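You operate a simulated robot arm through the tools that you are given. There is no shell and no other tool.

You are at the controls of a simulated robot arm. One attempt, no reset.

JOB
Turn heads two and four on, set both to full and push the stopper in.
Fine: The other heads and the lever with white ball stay as they are.

The check looks at the end state, three seconds after you hand in, the way a careful person would. Anything else that was tipped, shoved, dropped, spilled or broken makes it a failure. A push-on lid holds only when it is set on centred and level and pressed home; a screw cap is set on level and turned clockwise until tight.

ROBOT AND FRAMES
A 7-joint arm with a two-finger parallel gripper, fixed in place. Base frame: the origin is on the floor under the middle of its stand, x ahead of it, y to its left, z up. Lengths are in cm, angles in rad, forces in N, time in s.
It reaches about 124.7 cm from its shoulder. Its first joint turns from -2.304 to 2.304 rad. Payload 3.91 kg.
Tool frame: the origin (TCP) lies between the finger pads and is the grasp point; the fingertips stand 3 cm ahead of it; z points along the fingers, y is the line along which they close. Largest opening 11 cm; finger width 2, thickness 1; the body of the gripper, 4.8 by 11.2 cm, starts 5.5 cm behind the TCP.
Orientation is told as [roll, pitch, yaw] about the base's x, y, z axes, in that order, counted from this pose: with the fingers straight down and closing along the base's y, the tool's x points along the base's -x, its y along +y and its z along -z.

CONTROLS
- The arm moves only by the tool nudge_tool. Its argument "targets" is a list of rows, each a list of 7 numbers: the closure, from 0 (fully open) to 1 (shut), then the shift along the base's x, y, z in cm, then the turn, a rotation vector about the base's x, y, z in rad. In form: [[claw, dx, dy, dz, ax, ay, az], ...]. A call has 1 to 20 rows; each row shifts and turns the commanded pose from where the row before left it. A row lasts 0.2 s, in which the tool goes at most 5 cm and 0.15 rad; a call with a longer step from one row to the next is refused whole, and so is a gripper value outside its range. Where a pose cannot be reached the arm comes as near as it can. A force on the tool above 80 N (or 10 N above the force at the start of the call, whichever is more), or a blocked arm, ends the call early, and 0.2 s more pass. The fingers move at their own pace (about 10.8 cm/s each) and stop on an object; they squeeze with about 39 N. The grip force told is the motor's: it shows also when the fingers shut on nothing. Time passes only in rows, and 0.2 s behind the last, so rows that do not move let the fingers close. It gives the time, the measured TCP pose, the force on the tool (base axes), the opening and the grip force at its end, in the units of the frame above (readings bear some noise), with the torque about the TCP (base axes, N m) and any sound that the robot's microphone picked up.
- Cameras (640 x 400 px; columns grow to the right, rows downward): "scene" is fixed at [22.02, -49.93, 192.42]; the picture's right is [0.61, -0.80, 0.00], its down [-0.45, -0.34, -0.82] and it looks along [0.66, 0.50, -0.57] (base axes); focal length 348 px, centre (320, 200). "wrist" rides on the gripper at [7.2, 1.7, -10.3] in the tool frame; the picture's right is [-0.23, 0.97, 0.00], its down [-0.76, -0.18, -0.62] and it looks along [-0.61, -0.14, 0.78] (tool axes); focal length 222 px, centre (320, 200). There is no depth. A picture from a camera that has moved, and an enlarged one, comes with that camera's place and axes in the base frame and with its lens.
- get_image(camera): a new picture of that camera. The clock stands still meanwhile.
- inspect(camera, box): a new picture of the part [left, top, right, bottom] of that camera's present view, enlarged. The clock stands still meanwhile.
- finish_job(): hands the job in; it is judged then, once.

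Nothing tells you positions but the pictures and the camera data. Unless the task says otherwise, let go and move clear before handing in.

The tools are called after "Call:" as name(argument=value, ...) on one line, values as JSON. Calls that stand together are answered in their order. nudge_tool: Moves the arm, as the interface text tells. Its arguments: {"type":"object","properties":{"targets":{"type":"array"}},"required":["targets"]} The other tools are called the same way: get_image (camera) takes a picture; inspect (camera, box) takes an enlarged picture of a part of a camera's view; finish_job () hands the job in.

At the start:

```text
time: 0.0
ee_pos: [50.91, 24.41, 159.11]
orientation: [-0.002, -0.001, -0.001]
wrist_force: [0.6, 0.7, -1.0]
wrist_torque: [-0.01, -0.01, 0.02]
grip_width: 10.98
grasp_force: 0.1
```

scene: 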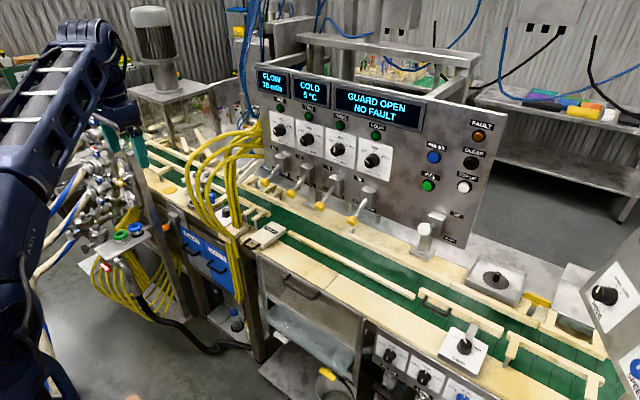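
wrist: 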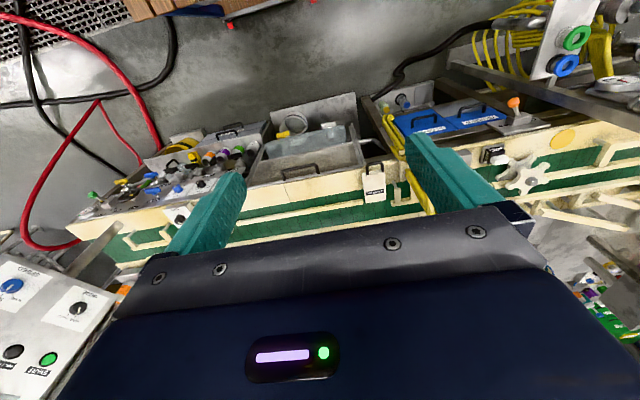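

I see a panel with displays, four knobs with labels and four levers with yellow ends, and a lever with a white end. I'll look closely at the panel before moving.

Call:
inspect(camera="scene", box=[250, 60, 410, 160])

Call:
inspect(camera="scene", box=[240, 140, 400, 240])

Call:
inspect(camera="scene", box=[390, 110, 510, 270])

Call:
inspect(camera="scene", box=[340, 200, 640, 400])

```text
4.00 times, centred on (330, 110) of scene
camera zoom: at [22.02, -49.93, 192.42], right [0.61, -0.8, 0.0], down [-0.45, -0.34, -0.82], along [0.66, 0.5, -0.57], focal length 1394 px, centre (280, 560)
```

zoom: 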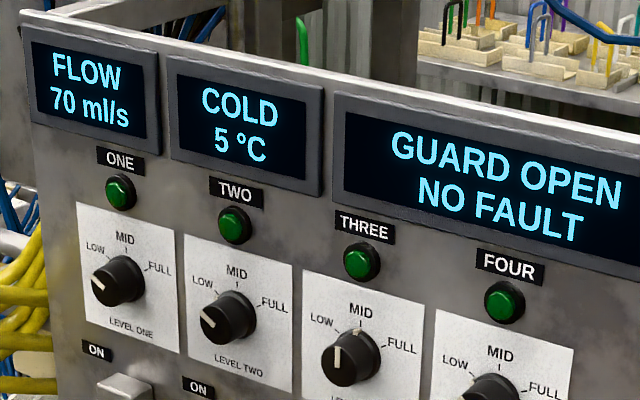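

```text
4.00 times, centred on (320, 190) of scene
camera zoom: at [22.02, -49.93, 192.42], right [0.61, -0.8, 0.0], down [-0.45, -0.34, -0.82], along [0.66, 0.5, -0.57], focal length 1394 px, centre (320, 240)
```

zoom: 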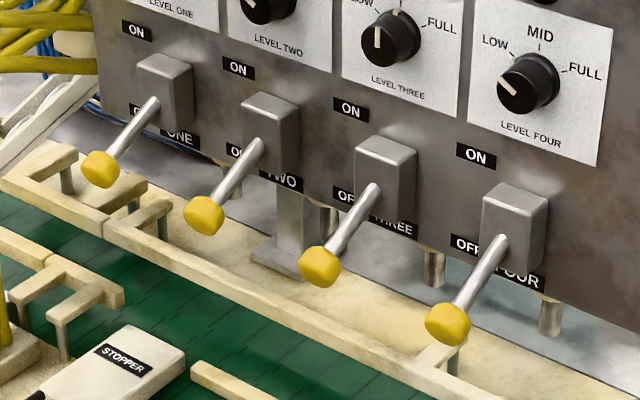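

```text
2.50 times, centred on (450, 190) of scene
camera zoom: at [22.02, -49.93, 192.42], right [0.61, -0.8, 0.0], down [-0.45, -0.34, -0.82], along [0.66, 0.5, -0.57], focal length 871 px, centre (-5, 225)
```

zoom: 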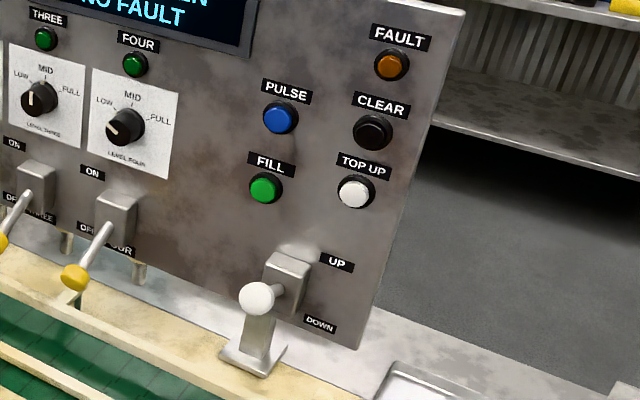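

```text
2.00 times, centred on (490, 300) of scene
camera zoom: at [22.02, -49.93, 192.42], right [0.61, -0.8, 0.0], down [-0.45, -0.34, -0.82], along [0.66, 0.5, -0.57], focal length 697 px, centre (-20, 0)
```

zoom: 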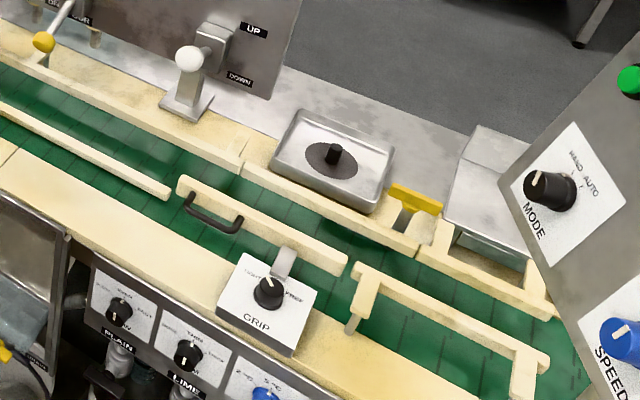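

The panel has four heads (toggle levers all pointing down = OFF), level knobs above, and a "STOPPER" near the conveyor's near edge. I'll look closer at the stopper, knobs and levers.

Call:
inspect(camera="scene", box=[220, 200, 320, 262])

Call:
inspect(camera="scene", box=[265, 110, 345, 160])

Call:
inspect(camera="scene", box=[325, 120, 405, 170])

Call:
inspect(camera="wrist", box=[340, 130, 540, 255])

```text
6.40 times, centred on (270, 231) of scene
camera zoom: at [22.02, -49.93, 192.42], right [0.61, -0.8, 0.0], down [-0.45, -0.34, -0.82], along [0.66, 0.5, -0.57], focal length 2230 px, centre (640, 2)
```

zoom: 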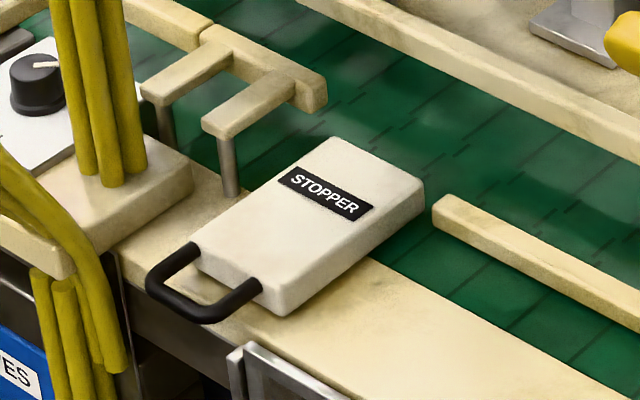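

```text
8.00 times, centred on (305, 135) of scene
camera zoom: at [22.02, -49.93, 192.42], right [0.61, -0.8, 0.0], down [-0.45, -0.34, -0.82], along [0.66, 0.5, -0.57], focal length 2788 px, centre (440, 720)
```

zoom: 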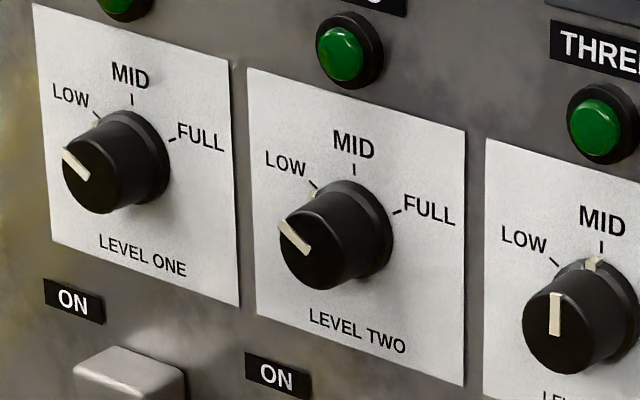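

```text
8.00 times, centred on (365, 145) of scene
camera zoom: at [22.02, -49.93, 192.42], right [0.61, -0.8, 0.0], down [-0.45, -0.34, -0.82], along [0.66, 0.5, -0.57], focal length 2788 px, centre (-40, 640)
```

zoom: 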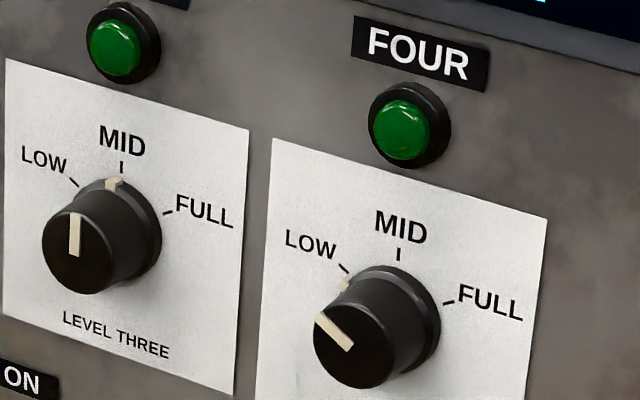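

```text
3.20 times, centred on (440, 192) of wrist
camera zoom: at [43.64, 26.19, 169.5], right [0.23, 0.97, 0.0], down [0.76, -0.18, 0.62], along [0.61, -0.14, -0.78], focal length 711 px, centre (-64, 224)
```

zoom: 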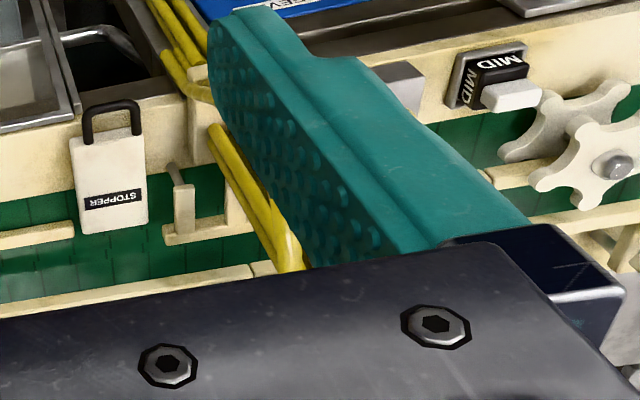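

The belt runs along y, and the panel stands at its far side facing the robot. My first triangulation puts the stopper handle near (88, 36.5, 97). I'll tilt the wrist up to view the panel from a second angle and measure it.

Call:
nudge_tool(targets=[[0, 0, 0, 0, 0, -0.15, 0], [0, 0, 0, 0, 0, -0.15, 0], [0, 0, 0, 0, 0, -0.15, 0], [0, 0, 0, 0, 0, -0.15, 0], [0, 0, 0, 0, 0, 0, 0]])

Call:
get_image(camera="wrist")

Call:
get_image(camera="scene")

```text
time: 1.2
ee_pos: [50.95, 24.42, 159.13]
orientation: [0.0, -0.601, -0.001]
wrist_force: [0.2, 0.2, 0.3]
wrist_torque: [-0.01, -0.01, 0.02]
grip_width: 11.01
grasp_force: 0.1
```

```text
taken
camera wrist: at [39.09, 26.2, 163.57], right [0.19, 0.97, 0.13], down [0.28, -0.18, 0.94], along [0.94, -0.14, -0.3], focal length 222 px, centre (320, 200)
```

wrist: 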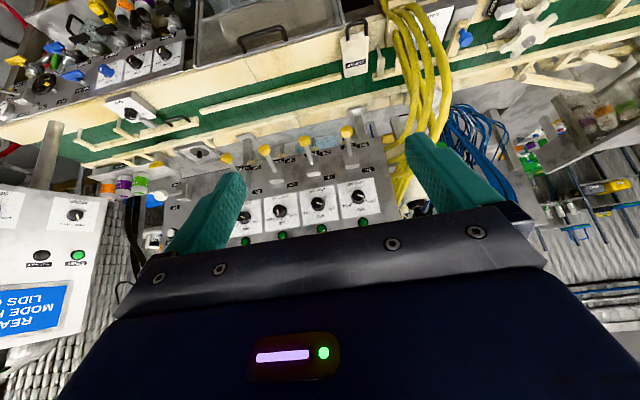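

```text
taken
```

scene: 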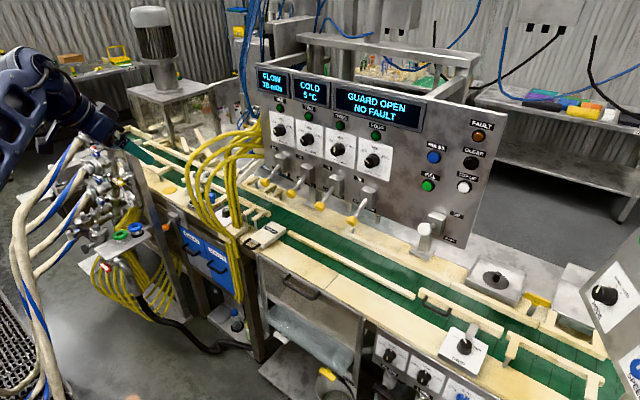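

The upside-down wrist view shows all four knobs and levers, with "one" at the right. I'll enlarge it to triangulate.

Call:
inspect(camera="wrist", box=[230, 160, 390, 260])

Call:
inspect(camera="wrist", box=[210, 110, 370, 210])

Call:
inspect(camera="wrist", box=[300, 10, 460, 110])

Call:
inspect(camera="wrist", box=[320, 80, 480, 180])

```text
4.00 times, centred on (310, 210) of wrist
camera zoom: at [39.09, 26.2, 163.57], right [0.19, 0.97, 0.13], down [0.28, -0.18, 0.94], along [0.94, -0.14, -0.3], focal length 888 px, centre (360, 160)
```

zoom: 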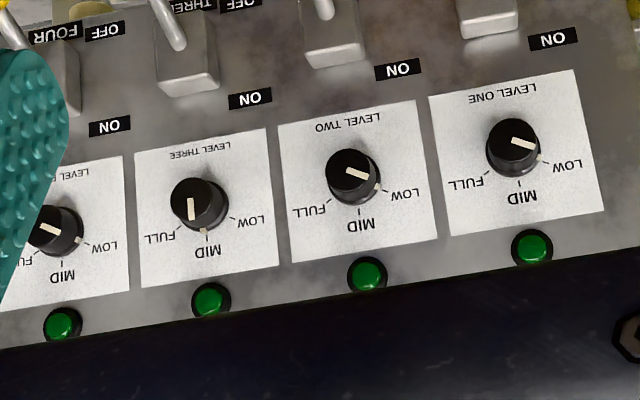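

```text
4.00 times, centred on (290, 160) of wrist
camera zoom: at [39.09, 26.2, 163.57], right [0.19, 0.97, 0.13], down [0.28, -0.18, 0.94], along [0.94, -0.14, -0.3], focal length 888 px, centre (440, 360)
```

zoom: 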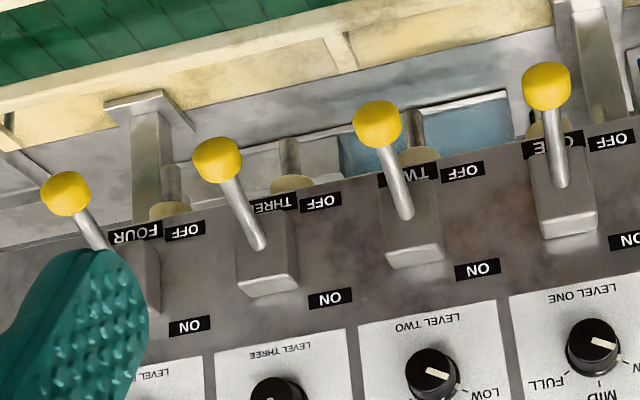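

```text
4.00 times, centred on (380, 60) of wrist
camera zoom: at [39.09, 26.2, 163.57], right [0.19, 0.97, 0.13], down [0.28, -0.18, 0.94], along [0.94, -0.14, -0.3], focal length 888 px, centre (80, 760)
```

zoom: 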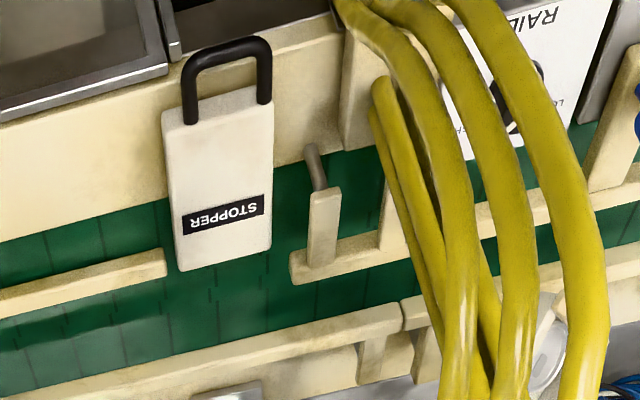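

```text
4.00 times, centred on (400, 130) of wrist
camera zoom: at [39.09, 26.2, 163.57], right [0.19, 0.97, 0.13], down [0.28, -0.18, 0.94], along [0.94, -0.14, -0.3], focal length 888 px, centre (0, 480)
```

zoom: 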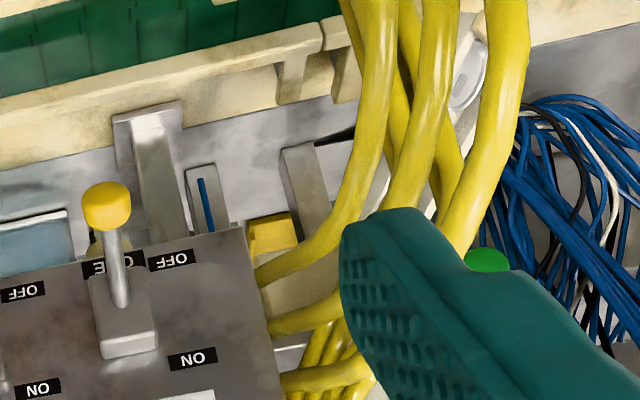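

Triangulating gives these positions:

| Item | Position (cm) |
|---|---|
| Panel face | x ≈ 103, facing -x |
| Knob two face | (100.4, 16, 144.8) |
| Knob four face | (99.8, -8, 144.9) |
| Lever two tip | (92.7, 15.8, 128.6) |

I'll turn the knobs first, while the levers are still down and out of the way. Next I point the fingers at the panel in front of knob two.

Call:
nudge_tool(targets=[[0.3, 3.75, -1.05, -1.78, 0, -0.1212, 0], [0.3, 3.75, -1.05, -1.78, 0, -0.1212, 0], [0.3, 3.75, -1.05, -1.78, 0, -0.1212, 0], [0.3, 3.75, -1.05, -1.78, 0, -0.1212, 0], [0.3, 3.75, -1.05, -1.78, 0, -0.1212, 0], [0.3, 3.75, -1.05, -1.78, 0, -0.1212, 0], [0.3, 3.75, -1.05, -1.78, 0, -0.1212, 0], [0.3, 3.75, -1.05, -1.78, 0, -0.1212, 0], [0.3, 0, 0, 0, 0, 0, 0]])

Call:
get_image(camera="wrist")

Call:
get_image(camera="scene")

```text
time: 3.2
ee_pos: [80.82, 16.05, 144.89]
orientation: [0.431, -1.568, -0.43]
wrist_force: [0.3, -1.1, 0.3]
wrist_torque: [0.0, 0.03, -0.01]
grip_width: 7.7
grasp_force: 0.1
```

```text
taken
camera wrist: at [70.43, 17.83, 137.73], right [0.0, 0.97, 0.23], down [-0.62, -0.18, 0.76], along [0.78, -0.14, 0.61], focal length 222 px, centre (320, 200)
```

wrist: 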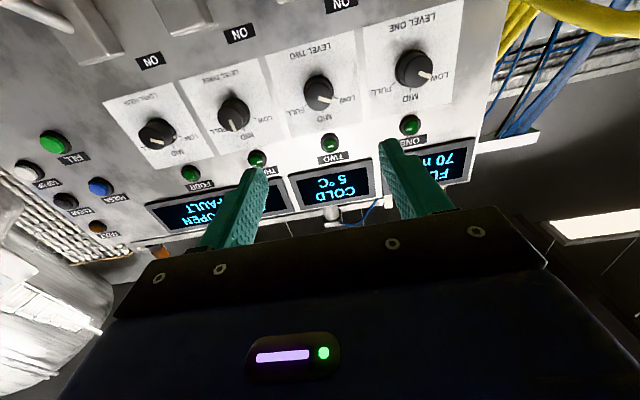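

```text
taken
```

scene: 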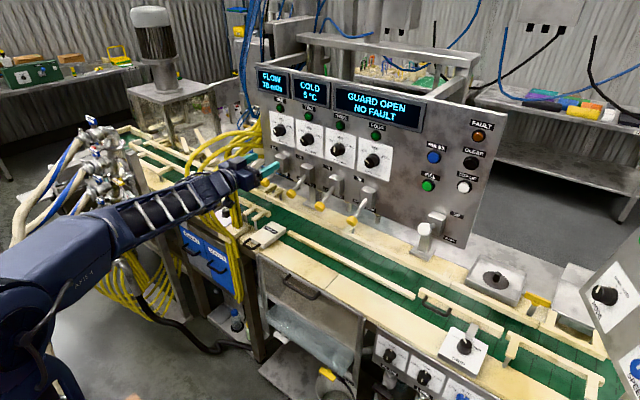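

The tool now points at the panel, lined up with knob two. I'll refine the knob positions with an enlarged view.

Call:
inspect(camera="wrist", box=[240, 20, 400, 120])

Call:
inspect(camera="wrist", box=[110, 70, 270, 170])

```text
4.00 times, centred on (320, 70) of wrist
camera zoom: at [70.43, 17.83, 137.73], right [0.0, 0.97, 0.23], down [-0.62, -0.18, 0.76], along [0.78, -0.14, 0.61], focal length 888 px, centre (320, 720)
```

zoom: 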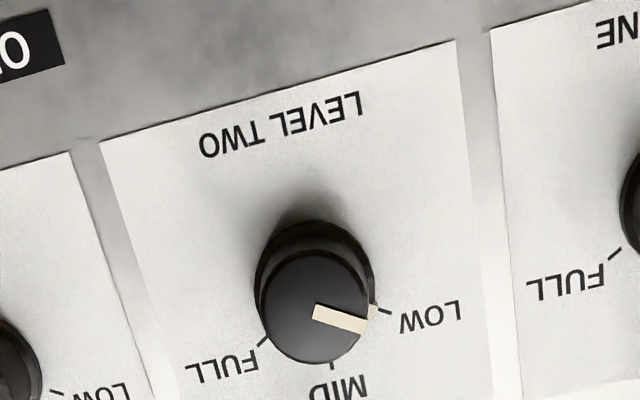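

```text
4.00 times, centred on (190, 120) of wrist
camera zoom: at [70.43, 17.83, 137.73], right [0.0, 0.97, 0.23], down [-0.62, -0.18, 0.76], along [0.78, -0.14, 0.61], focal length 888 px, centre (840, 520)
```

zoom: 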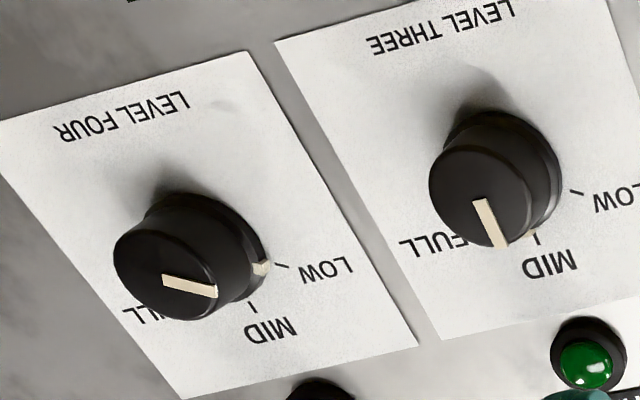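

My estimate is confirmed: knob two is at (100.4, 16.0, 144.8), about 3.5 cm across, with LOW at -60° and FULL at +60°. I'll pre-roll the gripper by -60°, narrow the opening and move close.

Call:
nudge_tool(targets=[[0.42, 0, 0, 0, -0.1496, 0, 0], [0.42, 0, 0, 0, -0.1496, 0, 0], [0.42, 0, 0, 0, -0.1496, 0, 0], [0.42, 0, 0, 0, -0.1496, 0, 0], [0.42, 0, 0, 0, -0.1496, 0, 0], [0.42, 0, 0, 0, -0.1496, 0, 0], [0.42, 0, 0, 0, -0.1496, 0, 0], [0.42, 4, 0, 0, 0, 0, 0], [0.42, 4, 0, 0, 0, 0, 0], [0.42, 4, 0, 0, 0, 0, 0], [0.42, 0, 0, 0, 0, 0, 0]])

Call:
get_image(camera="wrist")

Call:
get_image(camera="scene")

```text
time: 5.6
ee_pos: [93.11, 16.05, 144.92]
orientation: [-1.57, -0.523, 1.566]
wrist_force: [0.3, -0.2, -0.3]
wrist_torque: [0.0, 0.01, 0.01]
grip_width: 6.4
grasp_force: 0.0
```

```text
taken
camera wrist: at [82.65, 10.62, 139.86], right [0.0, 0.68, -0.73], down [-0.62, 0.57, 0.54], along [0.78, 0.45, 0.43], focal length 222 px, centre (320, 200)
```

wrist: 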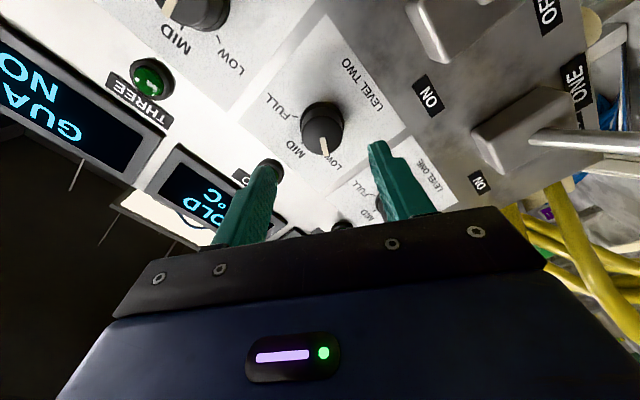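

```text
taken
```

scene: 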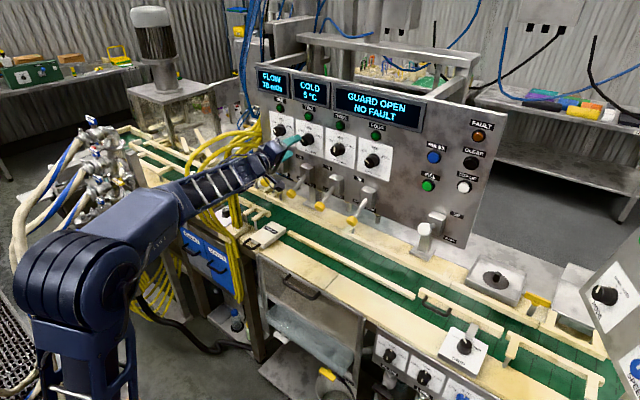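

The -60° roll was reached cleanly. I'll zoom in to check the knob is centred between the fingers before going in.

Call:
inspect(camera="wrist", box=[260, 80, 400, 168])

```text
4.55 times, centred on (330, 124) of wrist
camera zoom: at [82.65, 10.62, 139.86], right [0.0, 0.68, -0.73], down [-0.62, 0.57, 0.54], along [0.78, 0.45, 0.43], focal length 1010 px, centre (274, 546)
```

zoom: 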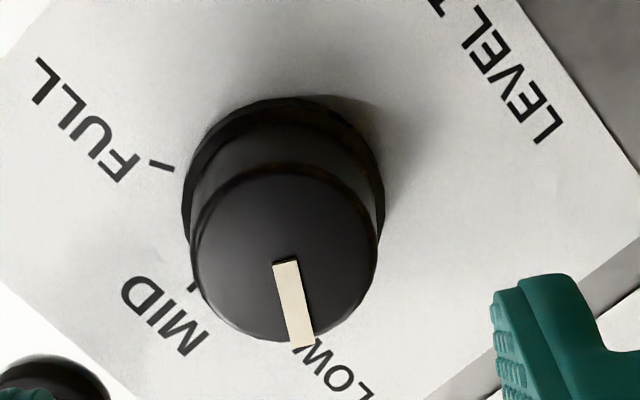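

The knob is centred between the fingers to within about 2 mm. I'll advance, grip it, and confirm the grip before turning.

Call:
nudge_tool(targets=[[0.42, 3, 0.0, -0.15, 0, 0, 0], [0.42, 2.8, 0, 0, 0, 0, 0], [0.42, 0, 0, 0, 0, 0, 0], [0.8, 0, 0, 0, 0, 0, 0], [0.8, 0, 0, 0, 0, 0, 0], [0.8, 0, 0, 0, 0, 0, 0]])

Call:
get_image(camera="wrist")

Call:
inspect(camera="scene", box=[250, 100, 410, 200])

```text
time: 7.0
ee_pos: [98.83, 16.14, 144.75]
orientation: [-1.569, -0.523, 1.568]
wrist_force: [7.4, 0.0, 3.6]
wrist_torque: [0.02, -0.1, 0.08]
grip_width: 3.48
grasp_force: 44.4
```

```text
taken
camera wrist: at [88.39, 10.72, 139.68], right [0.0, 0.68, -0.73], down [-0.62, 0.57, 0.54], along [0.78, 0.45, 0.43], focal length 222 px, centre (320, 200)
```

wrist: 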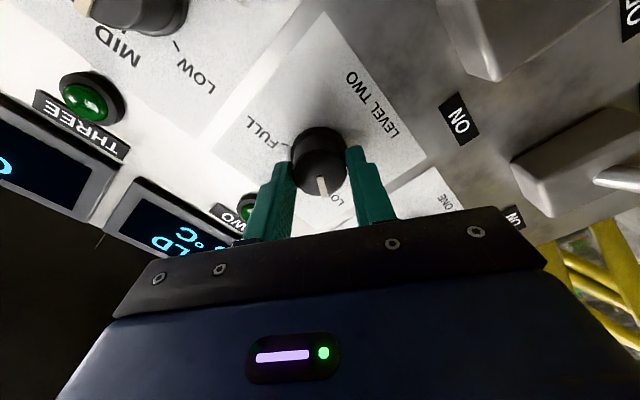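

```text
4.00 times, centred on (330, 150) of scene
camera zoom: at [22.02, -49.93, 192.42], right [0.61, -0.8, 0.0], down [-0.45, -0.34, -0.82], along [0.66, 0.5, -0.57], focal length 1394 px, centre (280, 400)
```

zoom: 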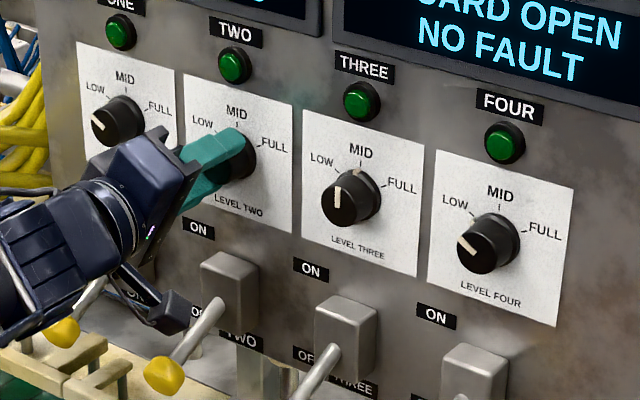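

Grip is firm on knob two (3.48 cm wide). I'll turn clockwise the first half, about 60°, and check the reaction.

Call:
nudge_tool(targets=[[0.8, 0, 0, 0, 0.1496, 0, 0], [0.8, 0, 0, 0, 0.1496, 0, 0], [0.8, 0, 0, 0, 0.1496, 0, 0], [0.8, 0, 0, 0, 0.1496, 0, 0], [0.8, 0, 0, 0, 0.1496, 0, 0], [0.8, 0, 0, 0, 0.1496, 0, 0], [0.8, 0, 0, 0, 0.1496, 0, 0]])

Call:
get_image(camera="wrist")

Call:
inspect(camera="scene", box=[250, 100, 410, 200])

```text
time: 8.6
ee_pos: [98.8, 16.05, 144.91]
orientation: [1.293, -1.568, -1.295]
wrist_force: [17.8, -3.2, 20.4]
wrist_torque: [-0.01, -0.47, -0.04]
grip_width: 3.49
grasp_force: 45.0
```

```text
taken
camera wrist: at [88.4, 17.72, 137.6], right [0.0, 0.97, 0.23], down [-0.62, -0.18, 0.76], along [0.78, -0.14, 0.61], focal length 222 px, centre (320, 200)
```

wrist: 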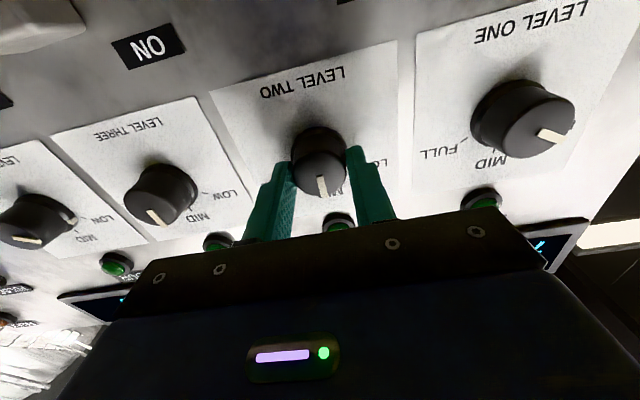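

```text
4.00 times, centred on (330, 150) of scene
camera zoom: at [22.02, -49.93, 192.42], right [0.61, -0.8, 0.0], down [-0.45, -0.34, -0.82], along [0.66, 0.5, -0.57], focal length 1394 px, centre (280, 400)
```

zoom: 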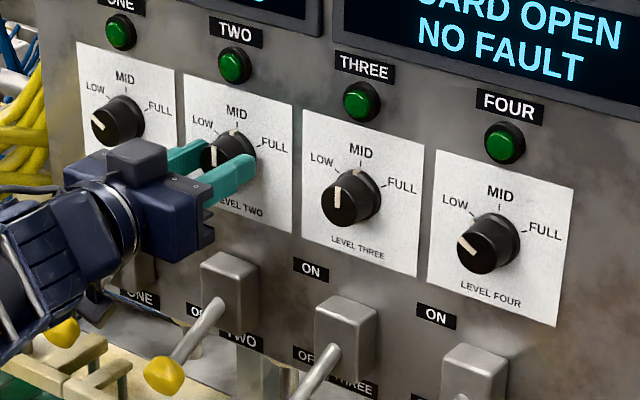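

Knob two now points at MID, with modest forces. I'll continue another ~60° to FULL, with a small upward correction to relieve the side force.

Call:
nudge_tool(targets=[[0.8, 0, 0, 0.15, 0.1496, 0, 0], [0.8, 0, 0, 0, 0.1496, 0, 0], [0.8, 0, 0, 0, 0.1496, 0, 0], [0.8, 0, 0, 0, 0.1496, 0, 0], [0.8, 0, 0, 0, 0.1496, 0, 0], [0.8, 0, 0, 0, 0.1496, 0, 0], [0.8, 0, 0, 0, 0.1496, 0, 0], [0.8, 0, 0, 0, 0, 0, 0]])

Call:
get_image(camera="wrist")

Call:
inspect(camera="scene", box=[250, 100, 410, 200])

```text
time: 10.4
ee_pos: [98.7, 15.86, 145.0]
orientation: [1.568, -0.522, -1.568]
wrist_force: [-24.5, -26.7, -26.9]
wrist_torque: [-0.25, 0.58, -1.22]
grip_width: 3.48
grasp_force: 45.2
```

```text
taken
camera wrist: at [88.41, 23.0, 142.66], right [0.0, 0.29, 0.96], down [-0.62, -0.75, 0.23], along [0.78, -0.6, 0.18], focal length 222 px, centre (320, 200)
```

wrist: 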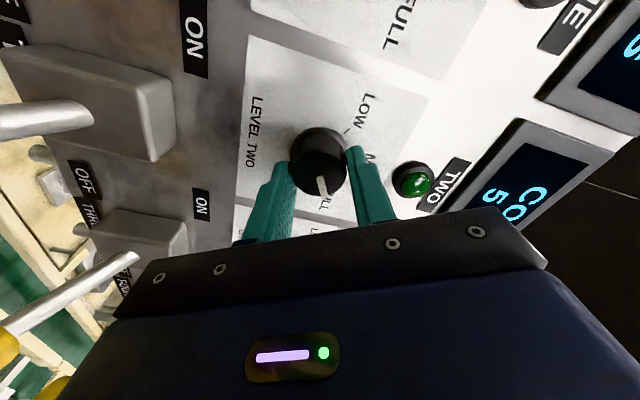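

```text
4.00 times, centred on (330, 150) of scene
camera zoom: at [22.02, -49.93, 192.42], right [0.61, -0.8, 0.0], down [-0.45, -0.34, -0.82], along [0.66, 0.5, -0.57], focal length 1394 px, centre (280, 400)
```

zoom: 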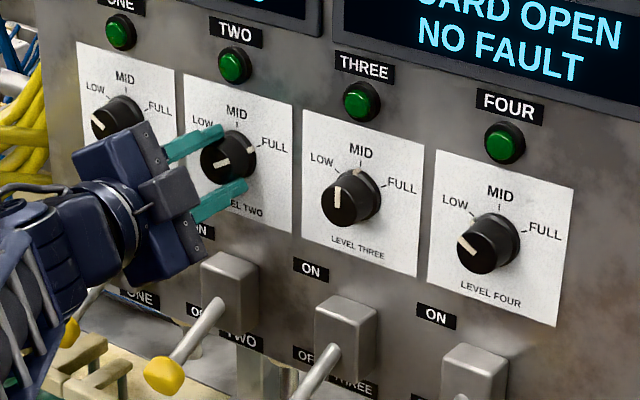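

Knob two now appears to point at FULL. I'll zoom in for the exact angle before releasing.

Call:
inspect(camera="scene", box=[285, 115, 345, 155])

Call:
inspect(camera="wrist", box=[270, 90, 410, 225])

```text
10.00 times, centred on (315, 135) of scene
camera zoom: at [22.02, -49.93, 192.42], right [0.61, -0.8, 0.0], down [-0.45, -0.34, -0.82], along [0.66, 0.5, -0.57], focal length 3485 px, centre (370, 850)
```

zoom: 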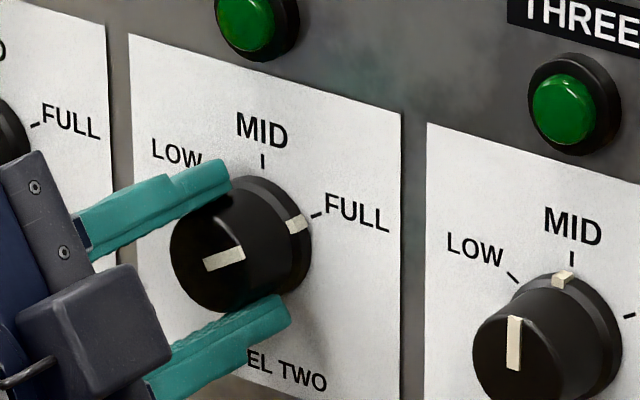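

```text
2.96 times, centred on (340, 158) of wrist
camera zoom: at [88.41, 23.0, 142.66], right [0.0, 0.29, 0.96], down [-0.62, -0.75, 0.23], along [0.78, -0.6, 0.18], focal length 658 px, centre (261, 326)
```

zoom: 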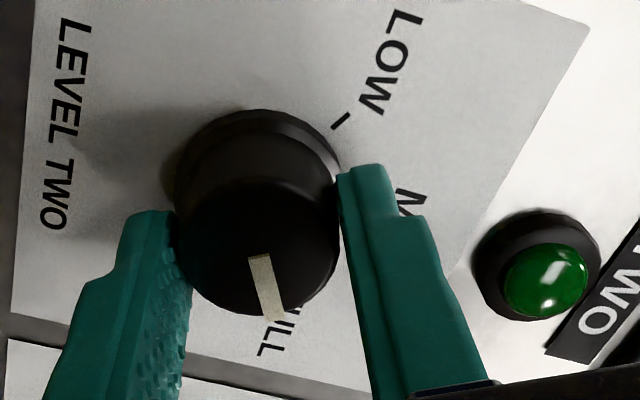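

The skirt mark lines up with the FULL tick. I'll release, back straight out, and check that the knob stays.

Call:
nudge_tool(targets=[[0.38, 0, 0, 0, 0, 0, 0], [0.38, 0, 0, 0, 0, 0, 0], [0.38, -2, 0, 0, 0, 0, 0], [0.38, -4, 0, 0, 0, 0, 0], [0.38, -4, 0, 0, 0, 0, 0], [0.38, -2, 0, 0, 0, 0, 0], [0.38, 0, 0, 0, 0, 0, 0]])

Call:
inspect(camera="scene", box=[285, 115, 345, 155])

Call:
get_image(camera="wrist")

```text
time: 12.0
ee_pos: [86.8, 15.95, 144.89]
orientation: [1.567, -0.523, -1.569]
wrist_force: [0.2, -0.3, 1.1]
wrist_torque: [0.03, 0.02, -0.02]
grip_width: 6.84
grasp_force: 0.0
```

```text
10.00 times, centred on (315, 135) of scene
camera zoom: at [22.02, -49.93, 192.42], right [0.61, -0.8, 0.0], down [-0.45, -0.34, -0.82], along [0.66, 0.5, -0.57], focal length 3485 px, centre (370, 850)
```

zoom: 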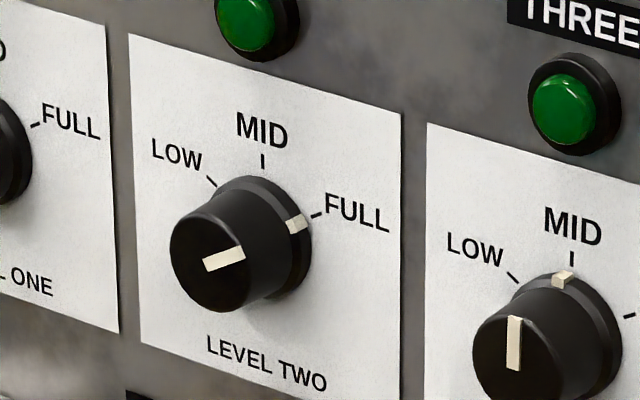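

```text
taken
camera wrist: at [76.35, 23.12, 142.76], right [0.0, 0.29, 0.96], down [-0.62, -0.75, 0.23], along [0.78, -0.6, 0.18], focal length 222 px, centre (320, 200)
```

wrist: 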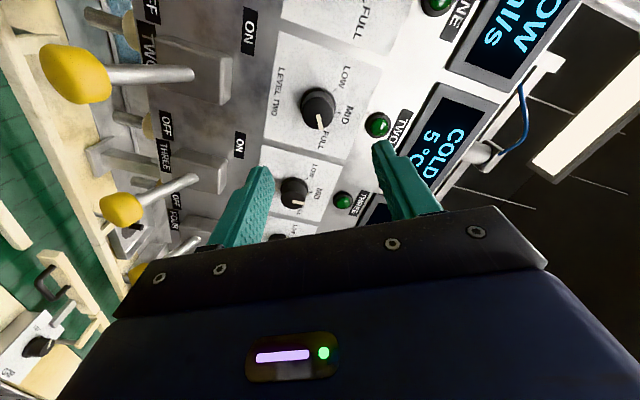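

Knob two stays at FULL. Next I roll back and move across to knob four, about (100.2, -8.2, 144.8), staying clear of the panel.

Call:
nudge_tool(targets=[[0.42, 0, -1.72, 0, -0.1496, 0, 0], [0.42, 0, -1.72, 0, -0.1496, 0, 0], [0.42, 0, -1.72, 0, -0.1496, 0, 0], [0.42, 0, -1.72, 0, -0.1496, 0, 0], [0.42, 0, -1.72, 0, -0.1496, 0, 0], [0.42, 0, -1.72, 0, -0.1496, 0, 0], [0.42, 0, -1.72, 0, -0.1496, 0, 0], [0.42, 0, -1.72, 0, -0.1496, 0, 0], [0.42, 0, -1.72, 0, -0.1496, 0, 0], [0.42, 0, -1.72, 0, -0.1496, 0, 0], [0.42, 0, -1.72, 0, -0.1496, 0, 0], [0.42, 0, -1.72, 0, -0.1496, 0, 0], [0.42, 0, -1.72, 0, -0.1496, 0, 0], [0.42, 0, -1.72, 0, -0.1496, 0, 0], [0.42, 3, 0, 0, 0, 0, 0], [0.42, 3, 0, 0, 0, 0, 0], [0.42, 0, 0, 0, 0, 0, 0]])

Call:
inspect(camera="wrist", box=[250, 80, 410, 180])

Call:
get_image(camera="scene")

```text
time: 15.6
ee_pos: [92.91, -8.21, 144.88]
orientation: [-1.567, -0.524, 1.566]
wrist_force: [-0.1, 0.1, 0.4]
wrist_torque: [-0.01, 0.02, 0.02]
grip_width: 6.37
grasp_force: 0.1
```

```text
4.00 times, centred on (330, 130) of wrist
camera zoom: at [82.37, -13.56, 139.78], right [0.0, 0.68, -0.73], down [-0.62, 0.57, 0.54], along [0.78, 0.45, 0.43], focal length 888 px, centre (280, 480)
```

zoom: 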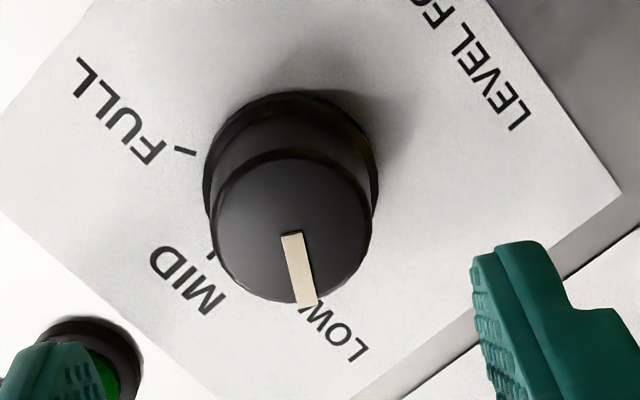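

```text
taken
```

scene: 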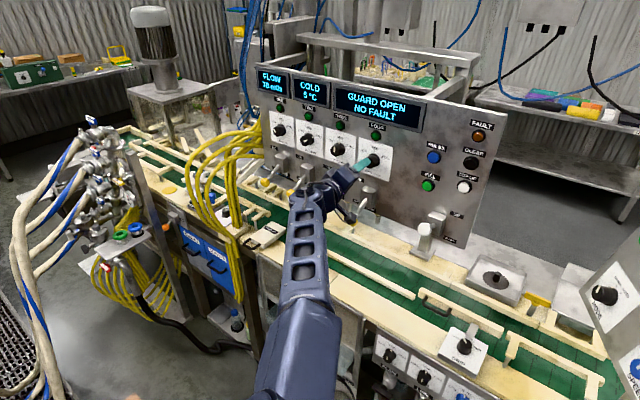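

Knob four points at LOW and is nearly centred. I'll apply a small correction (+0.08 y, -0.22 z), advance and grip.

Call:
nudge_tool(targets=[[0.42, 3, 0.08, -0.22, 0, 0, 0], [0.42, 2.9, 0, 0, 0, 0, 0], [0.42, 0, 0, 0, 0, 0, 0], [0.8, 0, 0, 0, 0, 0, 0], [0.8, 0, 0, 0, 0, 0, 0], [0.8, 0, 0, 0, 0, 0, 0]])

Call:
get_image(camera="wrist")

```text
time: 17.0
ee_pos: [98.68, -8.12, 144.56]
orientation: [-1.571, -0.524, 1.568]
wrist_force: [8.3, -1.8, 6.9]
wrist_torque: [0.01, -0.2, -0.05]
grip_width: 3.47
grasp_force: 44.8
```

```text
taken
camera wrist: at [88.19, -13.43, 139.58], right [0.0, 0.68, -0.73], down [-0.62, 0.57, 0.54], along [0.78, 0.45, 0.43], focal length 222 px, centre (320, 200)
```

wrist: 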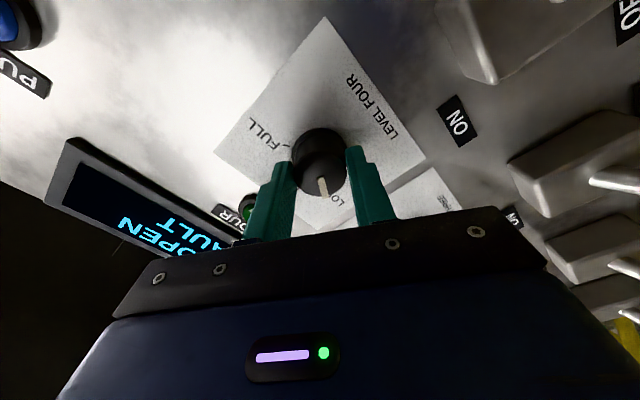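

Gripped knob four (3.47 cm). I'll turn it clockwise 60°, then check the forces.

Call:
nudge_tool(targets=[[0.8, 0, 0, 0, 0.1496, 0, 0], [0.8, 0, 0, 0, 0.1496, 0, 0], [0.8, 0, 0, 0, 0.1496, 0, 0], [0.8, 0, 0, 0, 0.1496, 0, 0], [0.8, 0, 0, 0, 0.1496, 0, 0], [0.8, 0, 0, 0, 0.1496, 0, 0], [0.8, 0, 0, 0, 0.1496, 0, 0]])

```text
time: 18.6
ee_pos: [98.64, -8.08, 144.67]
orientation: [0.98, -1.566, -0.979]
wrist_force: [-13.2, -8.6, -10.0]
wrist_torque: [-0.01, 0.49, -0.02]
grip_width: 3.43
grasp_force: 44.9
```

Forces are low. I'll carry on the remaining 60° to FULL.

Call:
nudge_tool(targets=[[0.8, 0, 0, 0, 0.1496, 0, 0], [0.8, 0, 0, 0, 0.1496, 0, 0], [0.8, 0, 0, 0, 0.1496, 0, 0], [0.8, 0, 0, 0, 0.1496, 0, 0], [0.8, 0, 0, 0, 0.1496, 0, 0], [0.8, 0, 0, 0, 0.1496, 0, 0], [0.8, 0, 0, 0, 0.1496, 0, 0], [0.8, 0, 0, 0, 0, 0, 0]])

Call:
get_image(camera="wrist")

Call:
inspect(camera="scene", box=[335, 125, 415, 175])

```text
time: 20.4
ee_pos: [98.69, -7.98, 144.64]
orientation: [1.568, -0.523, -1.57]
wrist_force: [-31.8, -7.2, -30.7]
wrist_torque: [-0.09, 0.94, -0.27]
grip_width: 3.48
grasp_force: 45.0
```

```text
taken
camera wrist: at [88.21, -0.88, 142.55], right [0.0, 0.29, 0.96], down [-0.62, -0.75, 0.23], along [0.78, -0.6, 0.18], focal length 222 px, centre (320, 200)
```

wrist: 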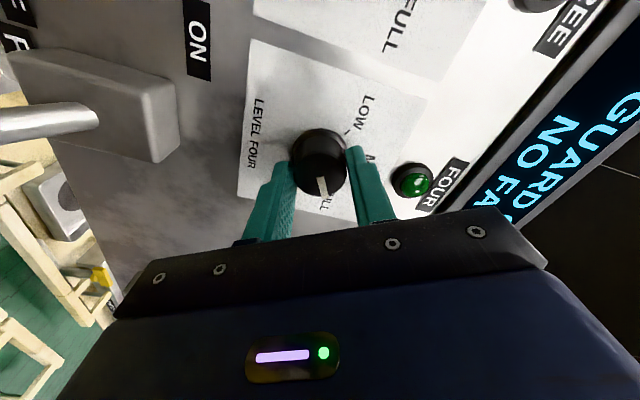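

```text
8.00 times, centred on (375, 150) of scene
camera zoom: at [22.02, -49.93, 192.42], right [0.61, -0.8, 0.0], down [-0.45, -0.34, -0.82], along [0.66, 0.5, -0.57], focal length 2788 px, centre (-120, 600)
```

zoom: 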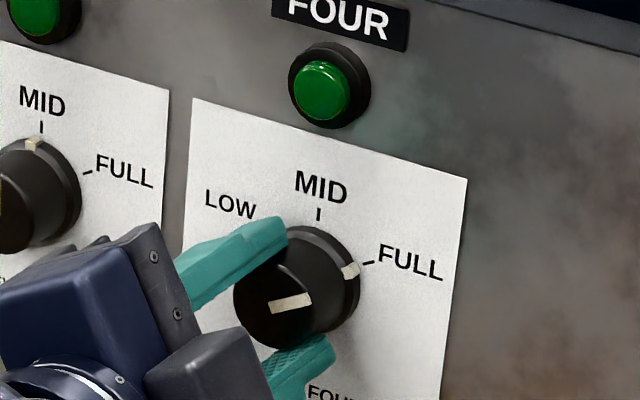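

Knob four's mark lines up with the FULL tick. I'll release and back out.

Call:
nudge_tool(targets=[[0.38, 0, 0, 0, 0, 0, 0], [0.38, 0, 0, 0, 0, 0, 0], [0.38, -2, 0, 0, 0, 0, 0], [0.38, -4, 0, 0, 0, 0, 0], [0.38, -4, 0, 0, 0, 0, 0], [0.38, -4, 0, 0, 0, 0, 0], [0.38, -4, 0, 0, 0, 0, 0], [0.38, 0, 0, 0, 0, 0, 0]])

Call:
inspect(camera="scene", box=[265, 110, 425, 210])

Call:
get_image(camera="wrist")

```text
time: 22.2
ee_pos: [80.71, -7.99, 144.68]
orientation: [1.569, -0.522, -1.569]
wrist_force: [-0.3, 0.1, 0.8]
wrist_torque: [0.0, 0.04, -0.01]
grip_width: 6.81
grasp_force: 0.1
```

```text
4.00 times, centred on (345, 160) of scene
camera zoom: at [22.02, -49.93, 192.42], right [0.61, -0.8, 0.0], down [-0.45, -0.34, -0.82], along [0.66, 0.5, -0.57], focal length 1394 px, centre (220, 360)
```

zoom: 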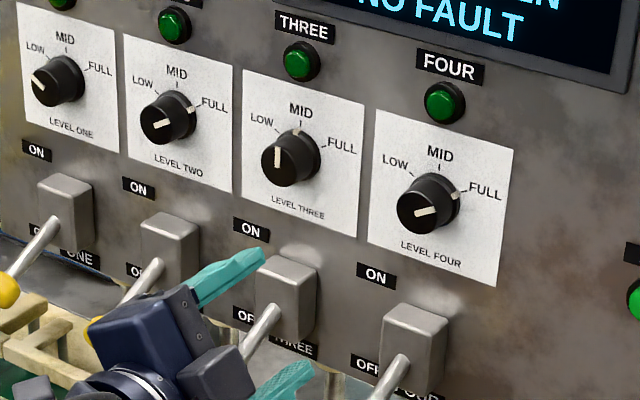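

```text
taken
camera wrist: at [70.23, -0.81, 142.57], right [0.0, 0.29, 0.96], down [-0.62, -0.75, 0.23], along [0.78, -0.6, 0.18], focal length 222 px, centre (320, 200)
```

wrist: 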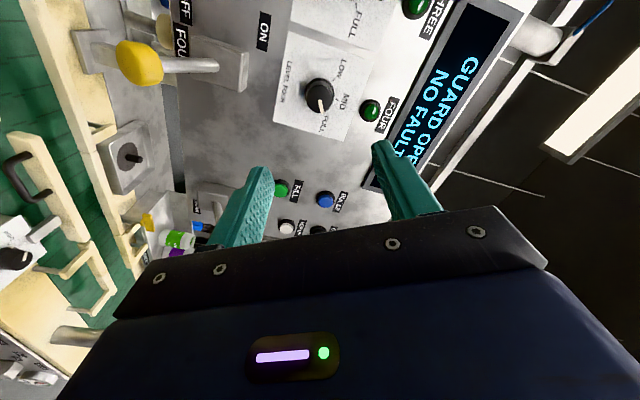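

Both knobs now rest at FULL, and one and three are unchanged. Next are the levers: lever four's tip is near (92.5, -8, 128.7). I'll square up the gripper, close the fingers and go below that level, well in front of it.

Call:
nudge_tool(targets=[[1, 0, 0, -2.85, -0.1496, 0, 0], [1, 0, 0, -2.85, -0.1496, 0, 0], [1, 0, 0, -2.85, -0.1496, 0, 0], [1, 0, 0, -2.85, -0.1496, 0, 0], [1, 0, 0, -2.85, -0.1496, 0, 0], [1, 0, 0, -2.85, -0.1496, 0, 0], [1, 0, 0, -2.85, -0.1496, 0, 0], [1, 0, 0, 0, 0, 0, 0]])

Call:
get_image(camera="wrist")

Call:
get_image(camera="scene")

```text
time: 24.0
ee_pos: [80.61, -7.87, 124.87]
orientation: [-0.469, -1.569, 0.471]
wrist_force: [-0.4, -0.4, 0.5]
wrist_torque: [0.02, 0.03, 0.02]
grip_width: 0.01
grasp_force: 37.1
```

```text
taken
camera wrist: at [70.19, -6.17, 117.56], right [0.0, 0.97, 0.23], down [-0.62, -0.18, 0.76], along [0.78, -0.14, 0.61], focal length 222 px, centre (320, 200)
```

wrist: 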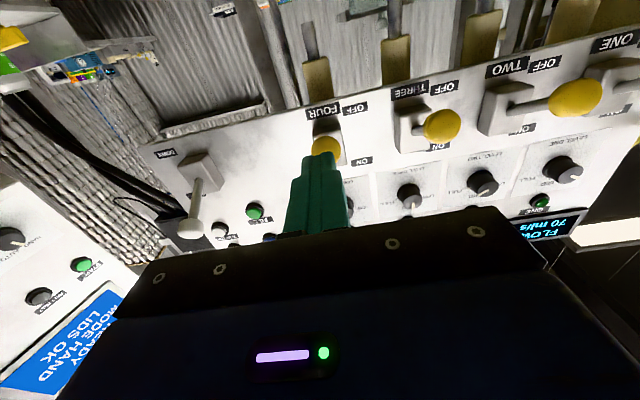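

```text
taken
```

scene: 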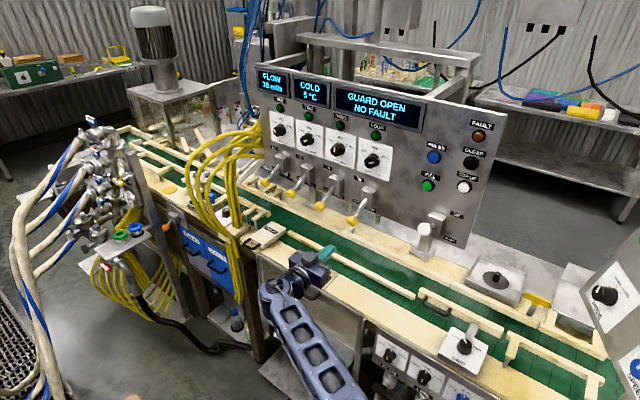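

The closed fingers are in line with lever four. I'll zoom in to check the ball's lower edge against my finger height before going underneath.

Call:
inspect(camera="wrist", box=[270, 90, 400, 171])

Call:
inspect(camera="scene", box=[270, 180, 390, 280])

```text
4.92 times, centred on (335, 130) of wrist
camera zoom: at [70.19, -6.17, 117.56], right [0.0, 0.97, 0.23], down [-0.62, -0.18, 0.76], along [0.78, -0.14, 0.61], focal length 1094 px, centre (246, 542)
```

zoom: 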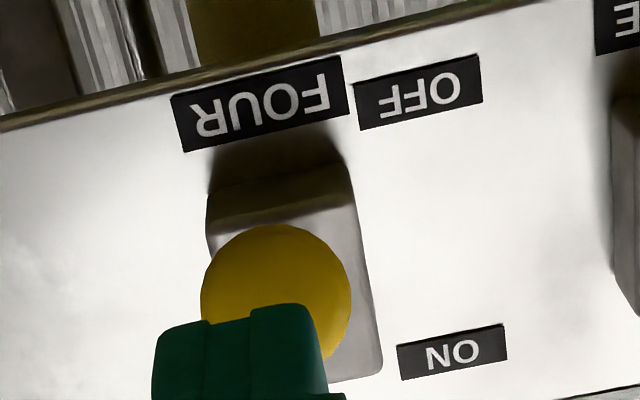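

```text
4.00 times, centred on (330, 230) of scene
camera zoom: at [22.02, -49.93, 192.42], right [0.61, -0.8, 0.0], down [-0.45, -0.34, -0.82], along [0.66, 0.5, -0.57], focal length 1394 px, centre (280, 80)
```

zoom: 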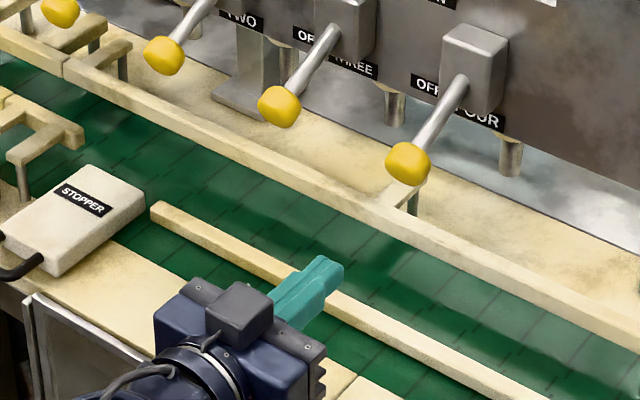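

My finger tops are at z ≈ 125.9 and the ball's underside is at about 126.7, so there's room. I'll slide under lever four, then lift in 1 cm steps.

Call:
nudge_tool(targets=[[1, 4.3, -0.15, 0, 0, 0, 0], [1, 4.3, 0, 0, 0, 0, 0], [1, 4.2, 0, 0, 0, 0, 0], [1, 0, 0, 0, 0, 0, 0], [1, 0, 0, 1, 0, 0, 0], [1, 0, 0, 1, 0, 0, 0], [1, 0, 0, 1, 0, 0, 0]])

Call:
inspect(camera="scene", box=[310, 150, 430, 250])

Call:
get_image(camera="wrist")

```text
time: 25.6
ee_pos: [93.38, -8.05, 127.77]
orientation: [0.266, -1.567, -0.268]
wrist_force: [-0.2, 0.5, -1.0]
wrist_torque: [-0.05, -0.02, 0.02]
grip_width: 0.0
grasp_force: 37.8
```

```text
4.00 times, centred on (370, 200) of scene
camera zoom: at [22.02, -49.93, 192.42], right [0.61, -0.8, 0.0], down [-0.45, -0.34, -0.82], along [0.66, 0.5, -0.57], focal length 1394 px, centre (120, 200)
```

zoom: 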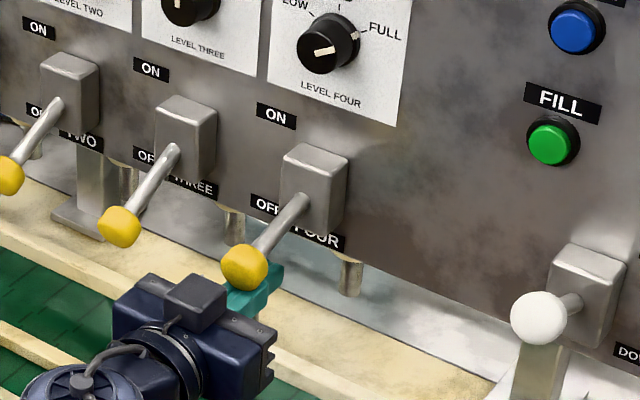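

```text
taken
camera wrist: at [82.99, -6.32, 120.49], right [0.0, 0.97, 0.23], down [-0.62, -0.18, 0.76], along [0.78, -0.14, 0.6], focal length 222 px, centre (320, 200)
```

wrist: 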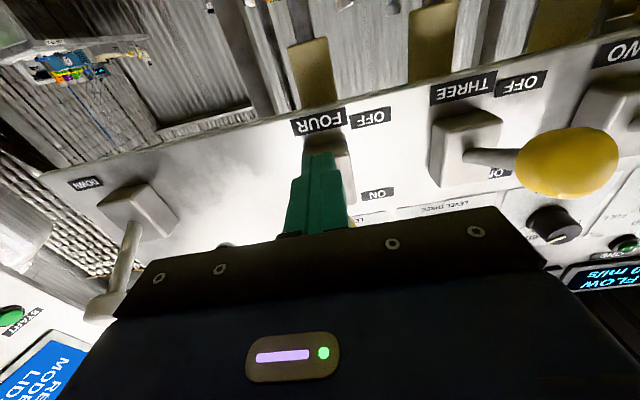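

The fingers are lifting lever four freely with little force. I'll keep raising.

Call:
nudge_tool(targets=[[1, 0, 0, 1, 0, 0, 0], [1, 0, 0, 1, 0, 0, 0], [1, 0, 0, 1, 0, 0, 0], [1, 0, 0, 1, 0, 0, 0]])

Call:
inspect(camera="scene", box=[310, 150, 430, 250])

```text
time: 26.6
ee_pos: [93.3, -8.07, 131.57]
orientation: [0.282, -1.569, -0.281]
wrist_force: [0.3, -0.1, 0.0]
wrist_torque: [0.0, 0.0, 0.0]
grip_width: 0.0
grasp_force: 37.2
```

```text
4.00 times, centred on (370, 200) of scene
camera zoom: at [22.02, -49.93, 192.42], right [0.61, -0.8, 0.0], down [-0.45, -0.34, -0.82], along [0.66, 0.5, -0.57], focal length 1394 px, centre (120, 200)
```

zoom: 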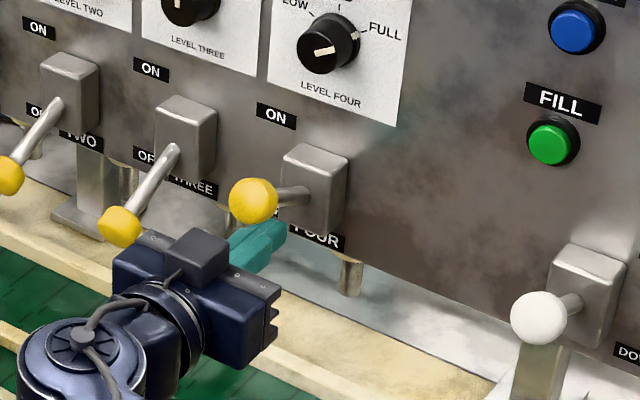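

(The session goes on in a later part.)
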